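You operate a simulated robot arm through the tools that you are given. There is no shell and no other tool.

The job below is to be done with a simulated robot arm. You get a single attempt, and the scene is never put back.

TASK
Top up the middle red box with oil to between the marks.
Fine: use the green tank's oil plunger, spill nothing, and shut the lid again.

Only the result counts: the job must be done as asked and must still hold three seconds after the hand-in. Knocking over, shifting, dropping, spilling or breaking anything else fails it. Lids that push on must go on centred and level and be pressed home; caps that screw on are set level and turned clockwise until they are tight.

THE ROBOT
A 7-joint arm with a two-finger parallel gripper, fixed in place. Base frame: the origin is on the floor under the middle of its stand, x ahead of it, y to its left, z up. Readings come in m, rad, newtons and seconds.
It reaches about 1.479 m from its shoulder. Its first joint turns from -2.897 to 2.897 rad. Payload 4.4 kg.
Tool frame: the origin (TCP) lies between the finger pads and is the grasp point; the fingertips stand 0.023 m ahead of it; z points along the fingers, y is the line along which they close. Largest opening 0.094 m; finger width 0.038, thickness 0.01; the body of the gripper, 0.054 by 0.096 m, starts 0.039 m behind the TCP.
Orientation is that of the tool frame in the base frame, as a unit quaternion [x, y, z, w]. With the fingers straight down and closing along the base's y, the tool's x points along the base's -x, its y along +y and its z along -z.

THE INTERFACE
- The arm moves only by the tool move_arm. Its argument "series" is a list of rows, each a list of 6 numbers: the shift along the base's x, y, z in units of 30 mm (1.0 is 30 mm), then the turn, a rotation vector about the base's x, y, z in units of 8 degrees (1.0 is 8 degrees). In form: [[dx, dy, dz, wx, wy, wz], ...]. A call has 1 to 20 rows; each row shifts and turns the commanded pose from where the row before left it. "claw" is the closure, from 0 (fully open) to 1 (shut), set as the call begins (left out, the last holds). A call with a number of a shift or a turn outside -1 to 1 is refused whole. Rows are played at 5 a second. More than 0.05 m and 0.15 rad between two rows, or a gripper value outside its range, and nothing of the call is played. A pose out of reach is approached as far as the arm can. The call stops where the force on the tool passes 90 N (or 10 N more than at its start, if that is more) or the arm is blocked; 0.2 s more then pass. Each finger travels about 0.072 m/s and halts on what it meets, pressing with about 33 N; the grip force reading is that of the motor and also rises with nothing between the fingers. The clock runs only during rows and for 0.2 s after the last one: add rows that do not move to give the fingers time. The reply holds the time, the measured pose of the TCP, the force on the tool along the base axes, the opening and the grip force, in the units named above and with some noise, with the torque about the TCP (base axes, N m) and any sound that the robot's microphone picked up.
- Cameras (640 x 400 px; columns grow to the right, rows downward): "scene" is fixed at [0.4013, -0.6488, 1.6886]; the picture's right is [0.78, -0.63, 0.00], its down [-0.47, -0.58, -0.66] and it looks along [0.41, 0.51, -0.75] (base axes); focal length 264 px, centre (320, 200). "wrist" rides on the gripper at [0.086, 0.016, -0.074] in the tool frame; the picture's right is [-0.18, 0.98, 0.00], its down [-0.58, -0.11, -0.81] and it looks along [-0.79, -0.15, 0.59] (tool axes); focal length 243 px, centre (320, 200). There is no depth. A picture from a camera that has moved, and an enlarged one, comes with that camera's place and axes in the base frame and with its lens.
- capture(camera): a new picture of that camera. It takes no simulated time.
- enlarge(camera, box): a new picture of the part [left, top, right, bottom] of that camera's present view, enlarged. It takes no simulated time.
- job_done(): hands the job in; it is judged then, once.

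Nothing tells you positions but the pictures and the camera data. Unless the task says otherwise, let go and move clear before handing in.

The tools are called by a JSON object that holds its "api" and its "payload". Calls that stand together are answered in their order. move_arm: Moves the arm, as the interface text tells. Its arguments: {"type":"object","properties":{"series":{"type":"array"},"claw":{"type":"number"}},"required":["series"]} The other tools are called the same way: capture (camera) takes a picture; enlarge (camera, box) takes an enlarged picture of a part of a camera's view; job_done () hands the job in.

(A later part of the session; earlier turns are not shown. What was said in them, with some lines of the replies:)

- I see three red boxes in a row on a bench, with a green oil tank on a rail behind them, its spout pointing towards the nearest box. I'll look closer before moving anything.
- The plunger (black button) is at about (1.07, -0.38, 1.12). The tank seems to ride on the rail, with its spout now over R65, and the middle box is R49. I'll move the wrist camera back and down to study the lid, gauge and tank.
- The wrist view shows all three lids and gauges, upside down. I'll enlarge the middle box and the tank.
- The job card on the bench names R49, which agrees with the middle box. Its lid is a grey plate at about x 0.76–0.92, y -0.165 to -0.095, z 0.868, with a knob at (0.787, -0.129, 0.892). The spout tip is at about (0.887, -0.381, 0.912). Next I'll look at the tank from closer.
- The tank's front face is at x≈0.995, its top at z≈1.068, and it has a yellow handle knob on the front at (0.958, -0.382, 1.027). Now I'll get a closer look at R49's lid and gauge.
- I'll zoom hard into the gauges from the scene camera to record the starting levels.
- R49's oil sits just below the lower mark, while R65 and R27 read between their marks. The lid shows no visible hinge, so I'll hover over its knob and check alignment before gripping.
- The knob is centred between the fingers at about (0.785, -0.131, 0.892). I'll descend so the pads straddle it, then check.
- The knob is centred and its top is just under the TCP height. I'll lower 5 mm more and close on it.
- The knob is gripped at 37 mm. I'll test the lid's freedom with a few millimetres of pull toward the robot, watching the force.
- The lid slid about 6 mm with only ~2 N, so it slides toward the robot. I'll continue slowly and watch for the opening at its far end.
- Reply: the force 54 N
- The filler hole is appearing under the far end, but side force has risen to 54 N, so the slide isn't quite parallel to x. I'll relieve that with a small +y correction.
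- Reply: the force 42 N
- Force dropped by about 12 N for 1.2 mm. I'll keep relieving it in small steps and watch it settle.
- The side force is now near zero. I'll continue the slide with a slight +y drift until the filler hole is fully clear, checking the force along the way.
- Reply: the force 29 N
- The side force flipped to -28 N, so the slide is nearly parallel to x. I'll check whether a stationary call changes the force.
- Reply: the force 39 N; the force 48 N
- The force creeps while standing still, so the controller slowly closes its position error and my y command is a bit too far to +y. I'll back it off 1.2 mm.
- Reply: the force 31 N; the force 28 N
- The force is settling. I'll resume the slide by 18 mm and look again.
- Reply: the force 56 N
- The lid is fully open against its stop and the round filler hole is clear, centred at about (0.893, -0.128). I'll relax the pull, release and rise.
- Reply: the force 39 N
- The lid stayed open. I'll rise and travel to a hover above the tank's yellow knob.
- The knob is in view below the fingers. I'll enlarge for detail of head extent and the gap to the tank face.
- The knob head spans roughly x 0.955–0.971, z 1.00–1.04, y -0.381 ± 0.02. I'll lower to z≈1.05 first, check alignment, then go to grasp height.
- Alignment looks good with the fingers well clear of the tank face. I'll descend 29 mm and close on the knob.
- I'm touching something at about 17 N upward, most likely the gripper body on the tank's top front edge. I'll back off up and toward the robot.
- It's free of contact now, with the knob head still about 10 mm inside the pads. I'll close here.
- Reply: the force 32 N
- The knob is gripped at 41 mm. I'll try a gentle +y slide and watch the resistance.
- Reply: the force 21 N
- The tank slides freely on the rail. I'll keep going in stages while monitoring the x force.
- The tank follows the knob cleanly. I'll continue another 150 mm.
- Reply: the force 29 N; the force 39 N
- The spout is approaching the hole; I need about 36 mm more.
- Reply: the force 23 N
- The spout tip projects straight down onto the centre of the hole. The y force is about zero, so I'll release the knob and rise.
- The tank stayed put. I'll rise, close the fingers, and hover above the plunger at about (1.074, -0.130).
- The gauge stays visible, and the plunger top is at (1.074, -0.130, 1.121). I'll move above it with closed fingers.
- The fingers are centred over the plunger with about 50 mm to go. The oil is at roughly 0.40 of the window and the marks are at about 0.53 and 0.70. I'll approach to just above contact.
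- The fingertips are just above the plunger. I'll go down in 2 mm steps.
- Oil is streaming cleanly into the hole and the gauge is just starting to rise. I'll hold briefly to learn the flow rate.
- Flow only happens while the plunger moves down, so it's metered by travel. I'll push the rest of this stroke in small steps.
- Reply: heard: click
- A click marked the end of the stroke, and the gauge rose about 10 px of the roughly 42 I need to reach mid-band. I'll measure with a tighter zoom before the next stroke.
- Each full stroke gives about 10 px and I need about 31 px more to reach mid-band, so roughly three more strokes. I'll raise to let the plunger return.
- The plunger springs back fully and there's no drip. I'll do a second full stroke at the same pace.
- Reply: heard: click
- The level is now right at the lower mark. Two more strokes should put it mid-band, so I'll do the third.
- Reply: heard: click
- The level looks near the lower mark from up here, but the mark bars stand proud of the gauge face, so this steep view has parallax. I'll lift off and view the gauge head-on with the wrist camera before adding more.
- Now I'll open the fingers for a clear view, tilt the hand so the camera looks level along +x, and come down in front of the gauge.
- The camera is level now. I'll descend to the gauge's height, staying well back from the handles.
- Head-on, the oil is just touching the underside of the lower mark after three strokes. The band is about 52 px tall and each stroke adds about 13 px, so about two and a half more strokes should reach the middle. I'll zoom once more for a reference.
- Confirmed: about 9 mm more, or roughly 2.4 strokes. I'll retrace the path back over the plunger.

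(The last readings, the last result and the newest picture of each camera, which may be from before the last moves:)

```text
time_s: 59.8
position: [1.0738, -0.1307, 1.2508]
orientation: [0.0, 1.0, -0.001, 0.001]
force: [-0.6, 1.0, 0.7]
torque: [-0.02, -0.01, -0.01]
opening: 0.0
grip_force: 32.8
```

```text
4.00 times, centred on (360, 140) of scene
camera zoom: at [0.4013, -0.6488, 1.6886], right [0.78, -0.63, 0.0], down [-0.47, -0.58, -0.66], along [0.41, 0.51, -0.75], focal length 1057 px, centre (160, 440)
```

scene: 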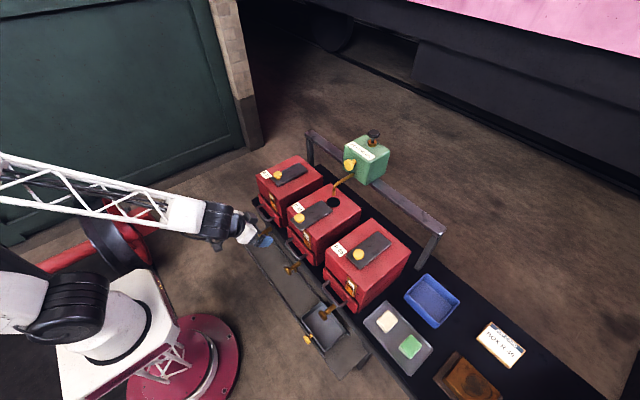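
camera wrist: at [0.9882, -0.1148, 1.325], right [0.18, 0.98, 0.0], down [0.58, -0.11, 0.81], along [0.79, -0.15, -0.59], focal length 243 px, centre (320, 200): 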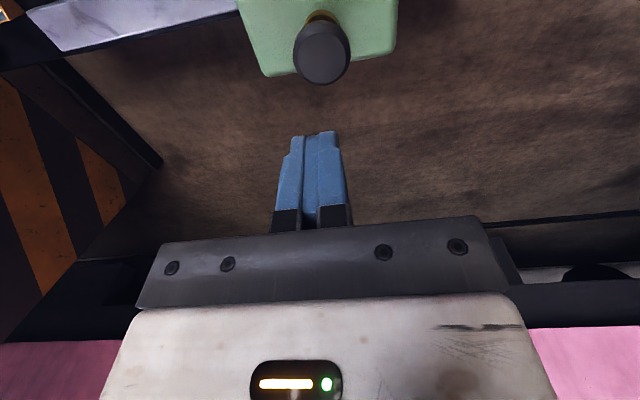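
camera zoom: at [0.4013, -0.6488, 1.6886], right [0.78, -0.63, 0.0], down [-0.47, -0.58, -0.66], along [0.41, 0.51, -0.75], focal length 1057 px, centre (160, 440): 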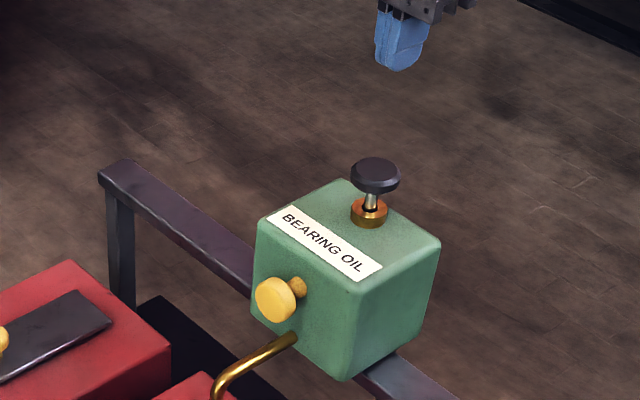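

Everything is as I left it. I'll do stroke four.

{"api": "move_arm", "payload": {"series": [[0, 0, -0.9, 0, 0, 0], [0, 0, -0.9, 0, 0, 0], [0, 0, -0.9, 0, 0, 0], [0, 0, -0.4, 0, 0, 0], [0, 0, -0.1, 0, 0, 0], [0, 0, -0.1, 0, 0, 0], [0, 0, -0.1, 0, 0, 0], [0, 0, -0.1, 0, 0, 0], [0, 0, -0.1, 0, 0, 0], [0, 0, -0.1, 0, 0, 0], [0, 0, -0.1, 0, 0, 0], [0, 0, -0.1, 0, 0, 0], [0, 0, -0.1, 0, 0, 0], [0, 0, -0.1, 0, 0, 0]]}}

{"api": "enlarge", "payload": {"camera": "scene", "box": [300, 230, 315, 242]}}

{"api": "enlarge", "payload": {"camera": "scene", "box": [310, 170, 370, 220]}}

```text
time_s: 62.8
position: [1.0739, -0.1329, 1.1272]
orientation: [0.0, 1.0, 0.001, -0.001]
force: [1.8, 2.6, 9.8]
torque: [-0.02, 0.02, 0.02]
opening: 0.0
grip_force: 33.0
heard: click
```

```text
16.00 times, centred on (308, 236) of scene
camera zoom: at [0.4013, -0.6488, 1.6886], right [0.78, -0.63, 0.0], down [-0.47, -0.58, -0.66], along [0.41, 0.51, -0.75], focal length 4226 px, centre (520, -376)
```

zoom: 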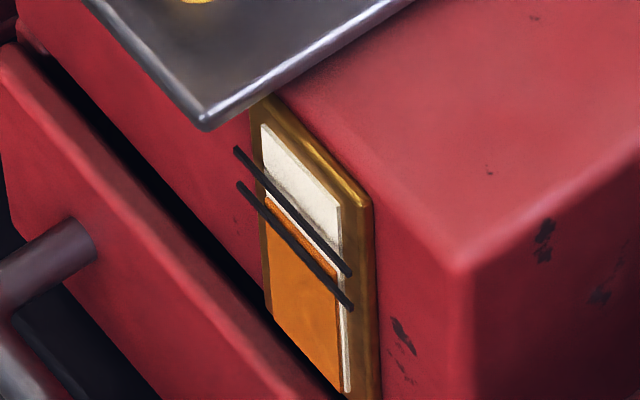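

```text
8.00 times, centred on (340, 195) of scene
camera zoom: at [0.4013, -0.6488, 1.6886], right [0.78, -0.63, 0.0], down [-0.47, -0.58, -0.66], along [0.41, 0.51, -0.75], focal length 2113 px, centre (160, 240)
```

zoom: 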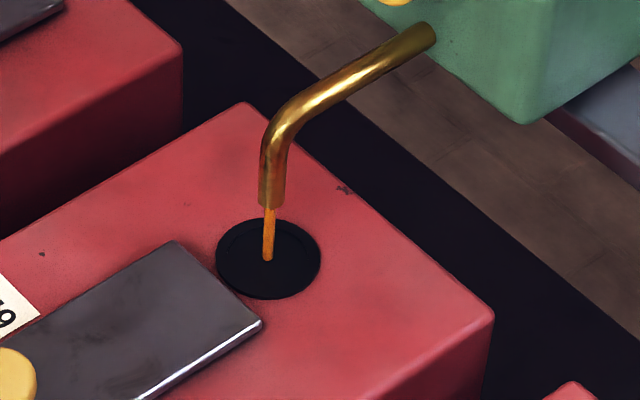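

In this view the level is now about 10 px below mid-band after correcting for parallax. One more full stroke should centre it.

{"api": "move_arm", "payload": {"series": [[0, 0, 0.4, 0, 0, 0], [0, 0, 0.4, 0, 0, 0], [0, 0, 0.2, 0, 0, 0], [0, 0, 0, 0, 0, 0], [0, 0, -0.2, 0, 0, 0], [0, 0, -0.12, 0, 0, 0], [0, 0, -0.1, 0, 0, 0], [0, 0, -0.1, 0, 0, 0], [0, 0, -0.1, 0, 0, 0], [0, 0, -0.1, 0, 0, 0], [0, 0, -0.1, 0, 0, 0], [0, 0, -0.1, 0, 0, 0], [0, 0, -0.1, 0, 0, 0]]}}

{"api": "enlarge", "payload": {"camera": "scene", "box": [300, 230, 315, 242]}}

{"api": "enlarge", "payload": {"camera": "scene", "box": [310, 170, 370, 220]}}

```text
time_s: 65.6
position: [1.0729, -0.131, 1.1279]
orientation: [0.0, 1.0, 0.0, 0.001]
force: [-4.3, 2.0, 9.5]
torque: [0.04, 0.12, 0.0]
opening: 0.0001
grip_force: 33.1
heard: click
```

```text
16.00 times, centred on (308, 236) of scene
camera zoom: at [0.4013, -0.6488, 1.6886], right [0.78, -0.63, 0.0], down [-0.47, -0.58, -0.66], along [0.41, 0.51, -0.75], focal length 4226 px, centre (520, -376)
```

zoom: 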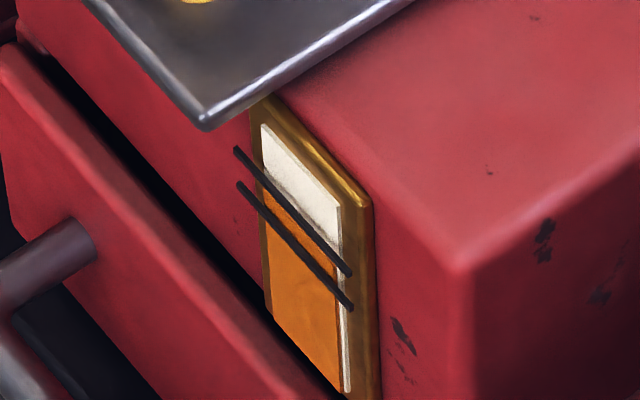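

```text
8.00 times, centred on (340, 195) of scene
camera zoom: at [0.4013, -0.6488, 1.6886], right [0.78, -0.63, 0.0], down [-0.47, -0.58, -0.66], along [0.41, 0.51, -0.75], focal length 2113 px, centre (160, 240)
```

zoom: 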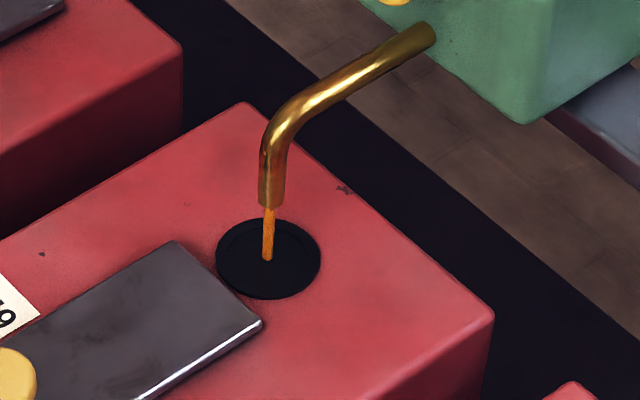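

The level appears about mid-band now. I'll lift off, hold clear, and repeat the head-on check.

{"api": "move_arm", "payload": {"series": [[0, 0, 0.5, 0, 0, 0], [0, 0, 0.9, 0, 0, 0], [0, 0, 0.9, 0, 0, 0], [0, 0, 0.9, 0, 0, 0], [0, 0, 0.9, 0, 0, 0]]}}

{"api": "move_arm", "payload": {"series": [[-0.97, 0, 0, 0, 0, 0], [-0.97, 0, 0, 0, 0, 0], [-0.97, 0, 0, 0, 0, 0], [-0.97, 0, 0, 0, 0, 0], [-0.97, 0, 0, 0, 0, 0], [-0.97, 0, 0, 0, 0, 0], [-0.97, 0, 0, 0, 0, 0], [-0.97, 0, 0, 0, 0, 0], [-0.97, 0, 0, 0, 0, 0], [-0.97, 0, 0, 0, 0, 0], [-0.97, 0, 0, 0, 0, 0], [-0.97, 0, 0, 0, 0, 0], [-0.97, 0, 0, 0, 0, 0], [-0.97, 0, 0, 0, 0, 0], [-0.97, 0, 0, 0, 0, 0], [-0.97, 0, 0, 0, 0, 0], [-0.97, 0, 0, 0, 0, 0]]}}

{"api": "move_arm", "payload": {"series": [[-0.2, 0, -0.3, 0, -0.92, 0], [-0.2, 0, -0.3, 0, -0.92, 0], [-0.2, 0, -0.3, 0, -0.92, 0], [-0.2, 0, -0.3, 0, -0.92, 0], [-0.2, 0, -0.3, 0, -0.92, 0], [0, -0.05, -0.9, 0, 0, 0], [0, -0.05, -0.9, 0, 0, 0], [0, -0.05, -0.9, 0, 0, 0], [0, -0.05, -0.9, 0, 0, 0], [0, -0.05, -0.9, 0, 0, 0], [0, -0.05, -0.9, 0, 0, 0], [0, -0.05, -0.9, 0, 0, 0], [0, -0.05, -0.9, 0, 0, 0], [0, 0, -0.9, 0, 0, 0], [0, 0, -0.9, 0, 0, 0], [0, 0, -0.9, 0, 0, 0], [0, 0, -0.9, 0, 0, 0], [0, 0, -0.9, 0, 0, 0], [0, 0, -0.9, 0, 0, 0]], "claw": 0}}

{"api": "capture", "payload": {"camera": "wrist"}}

{"api": "enlarge", "payload": {"camera": "wrist", "box": [285, 160, 345, 220]}}

{"api": "enlarge", "payload": {"camera": "scene", "box": [300, 170, 380, 230]}}

```text
time_s: 66.8
position: [1.0737, -0.1319, 1.2497]
orientation: [0.0, 1.0, 0.0, -0.002]
force: [0.4, -0.2, 0.3]
torque: [0.01, -0.01, 0.01]
opening: 0.0
grip_force: 32.7
```

```text
time_s: 70.4
position: [0.5791, -0.1318, 1.2476]
orientation: [0.0, 1.0, 0.0, 0.0]
force: [0.4, 0.6, -0.6]
torque: [0.01, 0.0, -0.02]
opening: 0.0
grip_force: 33.4
```

```text
time_s: 74.4
position: [0.5476, -0.1431, 0.8239]
orientation: [0.001, 0.949, 0.0, 0.316]
force: [0.0, 0.0, -0.7]
torque: [0.03, 0.03, 0.0]
opening: 0.0939
grip_force: 0.1
```

```text
taken
camera wrist: at [0.4353, -0.127, 0.8326], right [0.15, 0.98, 0.11], down [-0.02, -0.11, 0.99], along [0.99, -0.15, 0.0], focal length 243 px, centre (320, 200)
```

wrist: 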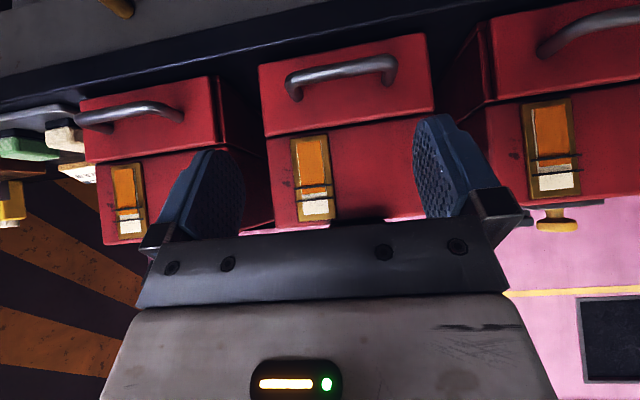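

```text
6.67 times, centred on (315, 190) of wrist
camera zoom: at [0.4353, -0.127, 0.8326], right [0.15, 0.98, 0.11], down [-0.02, -0.11, 0.99], along [0.99, -0.15, 0.0], focal length 1618 px, centre (353, 267)
```

zoom: 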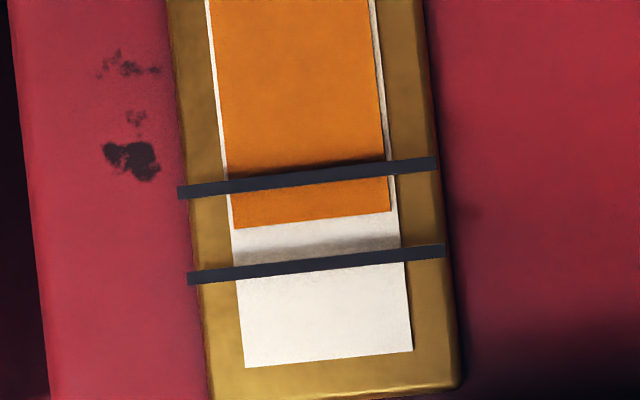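

```text
6.67 times, centred on (340, 200) of scene
camera zoom: at [0.4013, -0.6488, 1.6886], right [0.78, -0.63, 0.0], down [-0.47, -0.58, -0.66], along [0.41, 0.51, -0.75], focal length 1761 px, centre (187, 200)
```

zoom: 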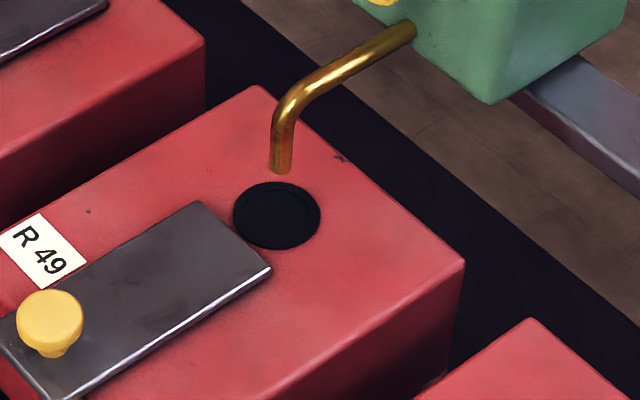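

The oil sits exactly mid-band, and nothing has spilled. Now I'll retrace and go back to the R49 lid knob at about (0.718, -0.130) to shut it.

{"api": "move_arm", "payload": {"series": [[0, 0, 0.9, 0, 0, 0], [0, 0, 0.9, 0, 0, 0], [0, 0, 0.9, 0, 0, 0], [0, 0, 0.9, 0, 0, 0], [0, 0, 0.9, 0, 0, 0], [0, 0, 0.9, 0, 0, 0], [0, 0.05, 0.9, 0, 0, 0], [0, 0.05, 0.9, 0, 0, 0], [0, 0.05, 0.9, 0, 0, 0], [0, 0.05, 0.9, 0, 0, 0], [0.2, 0.05, 0.3, 0, 0.92, 0], [0.2, 0.05, 0.3, 0, 0.92, 0], [0.2, 0.05, 0.3, 0, 0.92, 0], [0.2, 0.05, 0.3, 0, 0.92, 0], [0.2, 0, 0.3, 0, 0.92, 0]]}}

{"api": "move_arm", "payload": {"series": [[0.78, 0, 0, 0, 0, 0], [0.78, 0, 0, 0, 0, 0], [0.78, 0, -0.5, 0, 0, 0], [0.78, 0, -0.8, 0, 0, 0], [0.78, 0, -0.8, 0, 0, 0], [0.78, 0, -0.9, 0, 0, 0]]}}

{"api": "capture", "payload": {"camera": "wrist"}}

```text
time_s: 77.6
position: [0.5798, -0.1336, 1.1412]
orientation: [0.001, 1.0, 0.0, -0.001]
force: [1.1, 0.3, -0.2]
torque: [-0.01, -0.01, 0.01]
opening: 0.0942
grip_force: 0.1
```

```text
time_s: 79.0
position: [0.7194, -0.1292, 1.0512]
orientation: [0.0, 1.0, -0.001, 0.001]
force: [0.0, -0.5, 0.7]
torque: [0.02, 0.01, -0.01]
opening: 0.0941
grip_force: 0.1
```

```text
taken
camera wrist: at [0.6325, -0.1148, 1.1246], right [0.18, 0.98, 0.0], down [0.58, -0.11, 0.81], along [0.79, -0.15, -0.59], focal length 243 px, centre (320, 200)
```

wrist: 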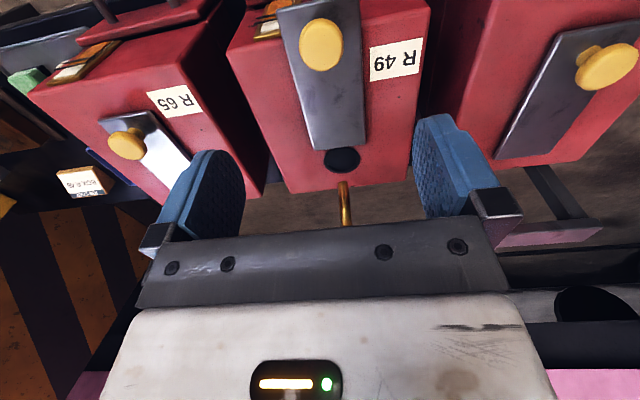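

The knob is centred below. I'll descend to grasp height and check before closing.

{"api": "move_arm", "payload": {"series": [[0, 0, -0.9, 0, 0, 0], [0, 0, -0.9, 0, 0, 0], [0, 0, -0.9, 0, 0, 0], [0, 0, -0.9, 0, 0, 0], [0, 0, -0.8, 0, 0, 0], [0, 0, -0.6, 0, 0, 0]]}}

{"api": "capture", "payload": {"camera": "wrist"}}

```text
time_s: 80.4
position: [0.7219, -0.1321, 0.9]
orientation: [0.0, 1.0, 0.0, 0.0]
force: [0.5, 0.2, 1.0]
torque: [-0.03, -0.02, 0.03]
opening: 0.0941
grip_force: 0.0
```

```text
taken
camera wrist: at [0.6351, -0.1159, 0.9747], right [0.18, 0.98, 0.0], down [0.58, -0.11, 0.81], along [0.79, -0.15, -0.59], focal length 243 px, centre (320, 200)
```

wrist: 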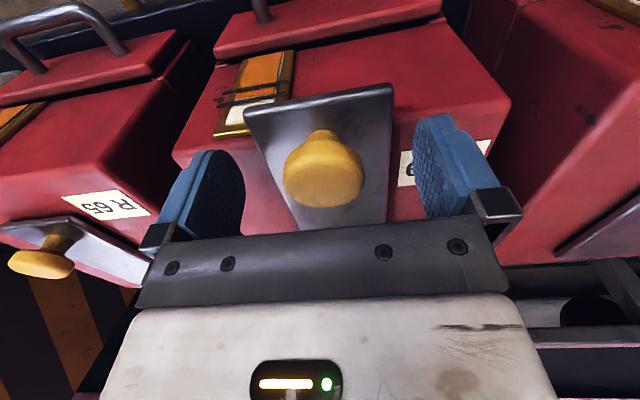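

The knob is ~2 mm toward +y of the gripper centre and I'm ~3 mm forward. I'll correct, then close.

{"api": "move_arm", "payload": {"series": [[-0.1, 0.06, 0, 0, 0, 0], [0, 0, 0, 0, 0, 0]]}}

{"api": "move_arm", "payload": {"series": [[0, 0, 0, 0, 0, 0], [0, 0, 0, 0, 0, 0], [0, 0, 0, 0, 0, 0]], "claw": 1}}

{"api": "move_arm", "payload": {"series": [[0.2, 0, 0, 0, 0, 0], [0.3, 0, 0, 0, 0, 0]]}}

```text
time_s: 81.0
position: [0.7163, -0.1297, 0.8998]
orientation: [0.0, 1.0, 0.0, 0.0]
force: [0.1, 0.2, 0.2]
torque: [-0.02, 0.03, 0.02]
opening: 0.0939
grip_force: 0.1
```

```text
time_s: 81.8
position: [0.7172, -0.1308, 0.9]
orientation: [0.0, 1.0, 0.001, 0.001]
force: [-0.3, -8.1, -0.9]
torque: [-0.09, 0.0, -0.03]
opening: 0.0373
grip_force: 45.0
```

```text
time_s: 82.4
position: [0.7315, -0.1301, 0.8993]
orientation: [0.0, 1.0, 0.0, -0.001]
force: [-1.2, -5.1, -14.8]
torque: [-0.02, -0.75, -0.01]
opening: 0.0371
grip_force: 45.3
```

It slides freely with small side force. I'll continue toward closed.

{"api": "move_arm", "payload": {"series": [[0.3, 0, 0, 0, 0, 0], [0.3, 0, 0, 0, 0, 0], [0.3, 0, 0, 0, 0, 0]]}}

{"api": "move_arm", "payload": {"series": [[0.25, 0, 0, 0, 0, 0], [0.25, 0, 0, 0, 0, 0]]}}

{"api": "enlarge", "payload": {"camera": "scene", "box": [300, 170, 380, 230]}}

```text
time_s: 83.2
position: [0.7582, -0.129, 0.8998]
orientation: [0.0, 1.0, 0.0, -0.001]
force: [-1.6, 7.1, -45.2]
torque: [-0.14, 0.23, 0.09]
opening: 0.0374
grip_force: 45.3
```

```text
time_s: 83.8
position: [0.7741, -0.1299, 0.8997]
orientation: [0.0, 1.0, 0.0, -0.001]
force: [-1.4, 0.1, -52.5]
torque: [-0.07, 0.02, 0.26]
opening: 0.0374
grip_force: 44.6
```

```text
6.67 times, centred on (340, 200) of scene
camera zoom: at [0.4013, -0.6488, 1.6886], right [0.78, -0.63, 0.0], down [-0.47, -0.58, -0.66], along [0.41, 0.51, -0.75], focal length 1761 px, centre (187, 200)
```

zoom: 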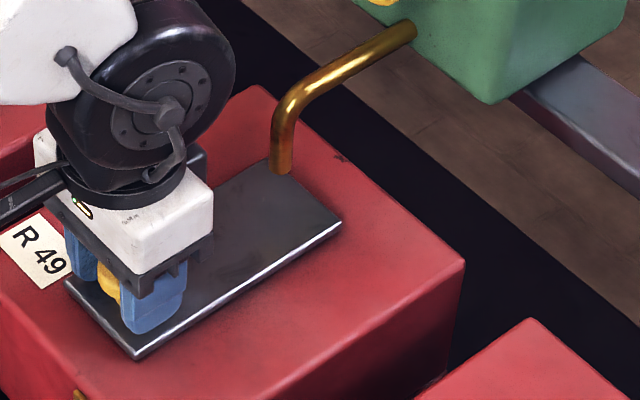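

The lid is nearly closed, but I'm pulling up on it with about 50 N from the slow position drift. I'll lower slightly and continue the last ~13 mm.

{"api": "move_arm", "payload": {"series": [[0, 0, -0.06, 0, 0, 0], [0, 0, 0, 0, 0, 0]]}}

{"api": "move_arm", "payload": {"series": [[0.15, 0, 0, 0, 0, 0], [0.15, 0, 0, 0, 0, 0], [0.1, 0, 0, 0, 0, 0]]}}

{"api": "enlarge", "payload": {"camera": "scene", "box": [300, 170, 380, 230]}}

```text
time_s: 84.4
position: [0.775, -0.1296, 0.8996]
orientation: [-0.001, 1.0, 0.0, -0.001]
force: [-1.0, -4.9, -34.2]
torque: [-0.07, 0.53, -0.06]
opening: 0.0376
grip_force: 44.8
```

```text
time_s: 85.2
position: [0.7843, -0.1301, 0.9003]
orientation: [0.0, 1.0, 0.001, 0.0]
force: [-41.8, 9.0, -3.5]
torque: [-0.19, 0.37, 0.1]
opening: 0.0378
grip_force: 45.2
```

```text
6.67 times, centred on (340, 200) of scene
camera zoom: at [0.4013, -0.6488, 1.6886], right [0.78, -0.63, 0.0], down [-0.47, -0.58, -0.66], along [0.41, 0.51, -0.75], focal length 1761 px, centre (187, 200)
```

zoom: 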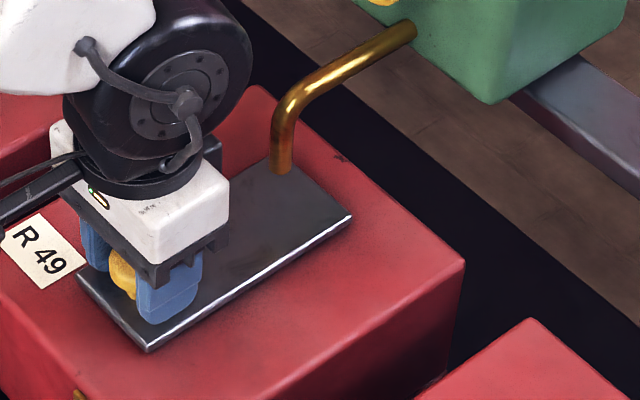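

The lid met its closed stop (42 N). I'll compare it with the very first closed picture in the same crop.

{"api": "enlarge", "payload": {"camera": "scene", "box": [300, 185, 370, 235]}}

{"api": "move_arm", "payload": {"series": [[0.02, 0, 0, 0, 0, 0], [0, 0, 0, 0, 0, 0]]}}

{"api": "enlarge", "payload": {"camera": "scene", "box": [300, 185, 370, 235]}}

```text
8.00 times, centred on (335, 210) of scene
camera zoom: at [0.4013, -0.6488, 1.6886], right [0.78, -0.63, 0.0], down [-0.47, -0.58, -0.66], along [0.41, 0.51, -0.75], focal length 2113 px, centre (200, 120)
```

zoom: 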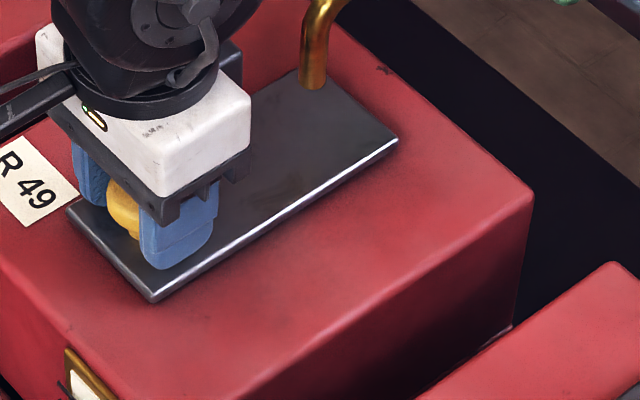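

```text
time_s: 85.8
position: [0.785, -0.1306, 0.901]
orientation: [0.0, 1.0, 0.0, -0.001]
force: [-40.7, 12.1, -3.2]
torque: [0.03, 0.39, 0.11]
opening: 0.0374
grip_force: 45.1
```

```text
8.00 times, centred on (335, 210) of scene
camera zoom: at [0.4013, -0.6488, 1.6886], right [0.78, -0.63, 0.0], down [-0.47, -0.58, -0.66], along [0.41, 0.51, -0.75], focal length 2113 px, centre (200, 120)
```

zoom: 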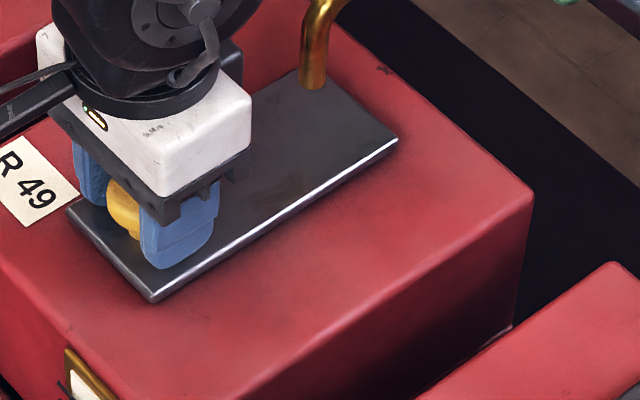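

The lid matches its original closed position against the stop. I'll release and rise clear.

{"api": "move_arm", "payload": {"series": [[0, 0, 0, 0, 0, 0], [0, 0, 0, 0, 0, 0], [0, 0, 0, 0, 0, 0], [0, 0, 0, 0, 0, 0]], "claw": 0}}

{"api": "move_arm", "payload": {"series": [[0, 0, 0.5, 0, 0, 0], [0, 0, 0.9, 0, 0, 0], [0, 0, 0.9, 0, 0, 0], [0, 0, 0.9, 0, 0, 0], [-0.3, 0, 0.9, 0, 0, 0], [-0.5, 0, 0.9, 0, 0, 0], [-0.8, 0, 0.9, 0, 0, 0], [-0.8, 0, 0.9, 0, 0, 0], [-0.8, 0, 0.9, 0, 0, 0], [-0.8, 0, 0.9, 0, 0, 0]]}}

{"api": "capture", "payload": {"camera": "scene"}}

{"api": "enlarge", "payload": {"camera": "scene", "box": [300, 185, 370, 235]}}

{"api": "enlarge", "payload": {"camera": "scene", "box": [300, 230, 315, 242]}}

{"api": "capture", "payload": {"camera": "wrist"}}

```text
time_s: 86.8
position: [0.7863, -0.1301, 0.9005]
orientation: [0.0, 1.0, 0.0, 0.0]
force: [0.3, 0.0, 1.2]
torque: [-0.01, 0.03, -0.04]
opening: 0.094
grip_force: 0.1
```

```text
time_s: 89.0
position: [0.6683, -0.1316, 1.1567]
orientation: [-0.001, 1.0, 0.001, -0.001]
force: [0.2, -0.2, 0.5]
torque: [0.04, 0.0, 0.01]
opening: 0.0942
grip_force: 0.1
```

```text
taken
```

scene: 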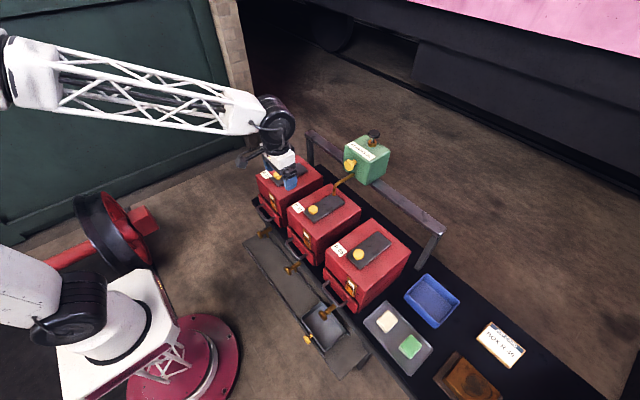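

```text
8.00 times, centred on (335, 210) of scene
camera zoom: at [0.4013, -0.6488, 1.6886], right [0.78, -0.63, 0.0], down [-0.47, -0.58, -0.66], along [0.41, 0.51, -0.75], focal length 2113 px, centre (200, 120)
```

zoom: 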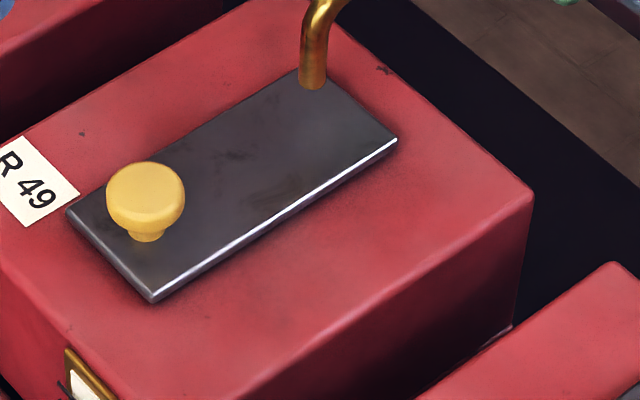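

```text
16.00 times, centred on (308, 236) of scene
camera zoom: at [0.4013, -0.6488, 1.6886], right [0.78, -0.63, 0.0], down [-0.47, -0.58, -0.66], along [0.41, 0.51, -0.75], focal length 4226 px, centre (520, -376)
```

zoom: 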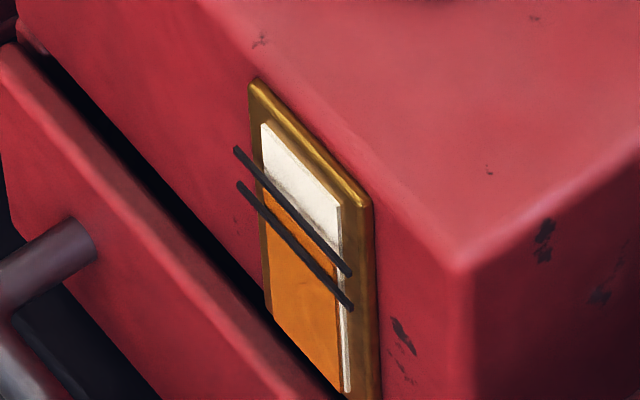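

```text
taken
camera wrist: at [0.5823, -0.1155, 1.2327], right [0.18, 0.98, 0.0], down [0.58, -0.11, 0.81], along [0.79, -0.15, -0.59], focal length 243 px, centre (320, 200)
```

wrist: 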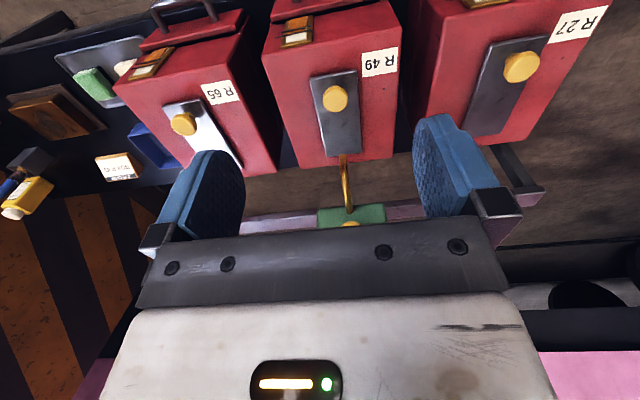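

The lid is shut in its original position, R49 reads mid-band between its marks, nothing has spilled and no other objects have been disturbed. The arm is clear, so I'm handing in.

{"api": "job_done", "payload": {}}

```text
The job is handed in.
```

The middle red box (R49) is topped up to about midway between its two gauge marks, and its lid is shut again.

- **Oil:** I slid the green tank along its rail until the spout was over R49's filler hole, then gave its plunger five full strokes. I checked the level with a head-on view of the gauge, because the fixed camera's steep angle made the marks look lower than they are.
- **Spills:** All the oil I saw went into the hole, and I saw none on the box or bench afterwards.
- **Lid:** I slid it back until it met its closed stop. It lines up with the first picture taken before I opened it.
- **Tank:** It is still over R49, with the spout above the closed lid. I did not move it back to R65, since you hadn't asked for that.
- **Bump:** While reaching for the tank's yellow knob, the gripper briefly touched something, probably the tank's top front edge (about 17 N). I backed off straight away and saw no shift or damage.

Nothing else looks disturbed in the final pictures, and the arm is clear of the bench. The job has been handed in, but the reply did not say whether it passed.
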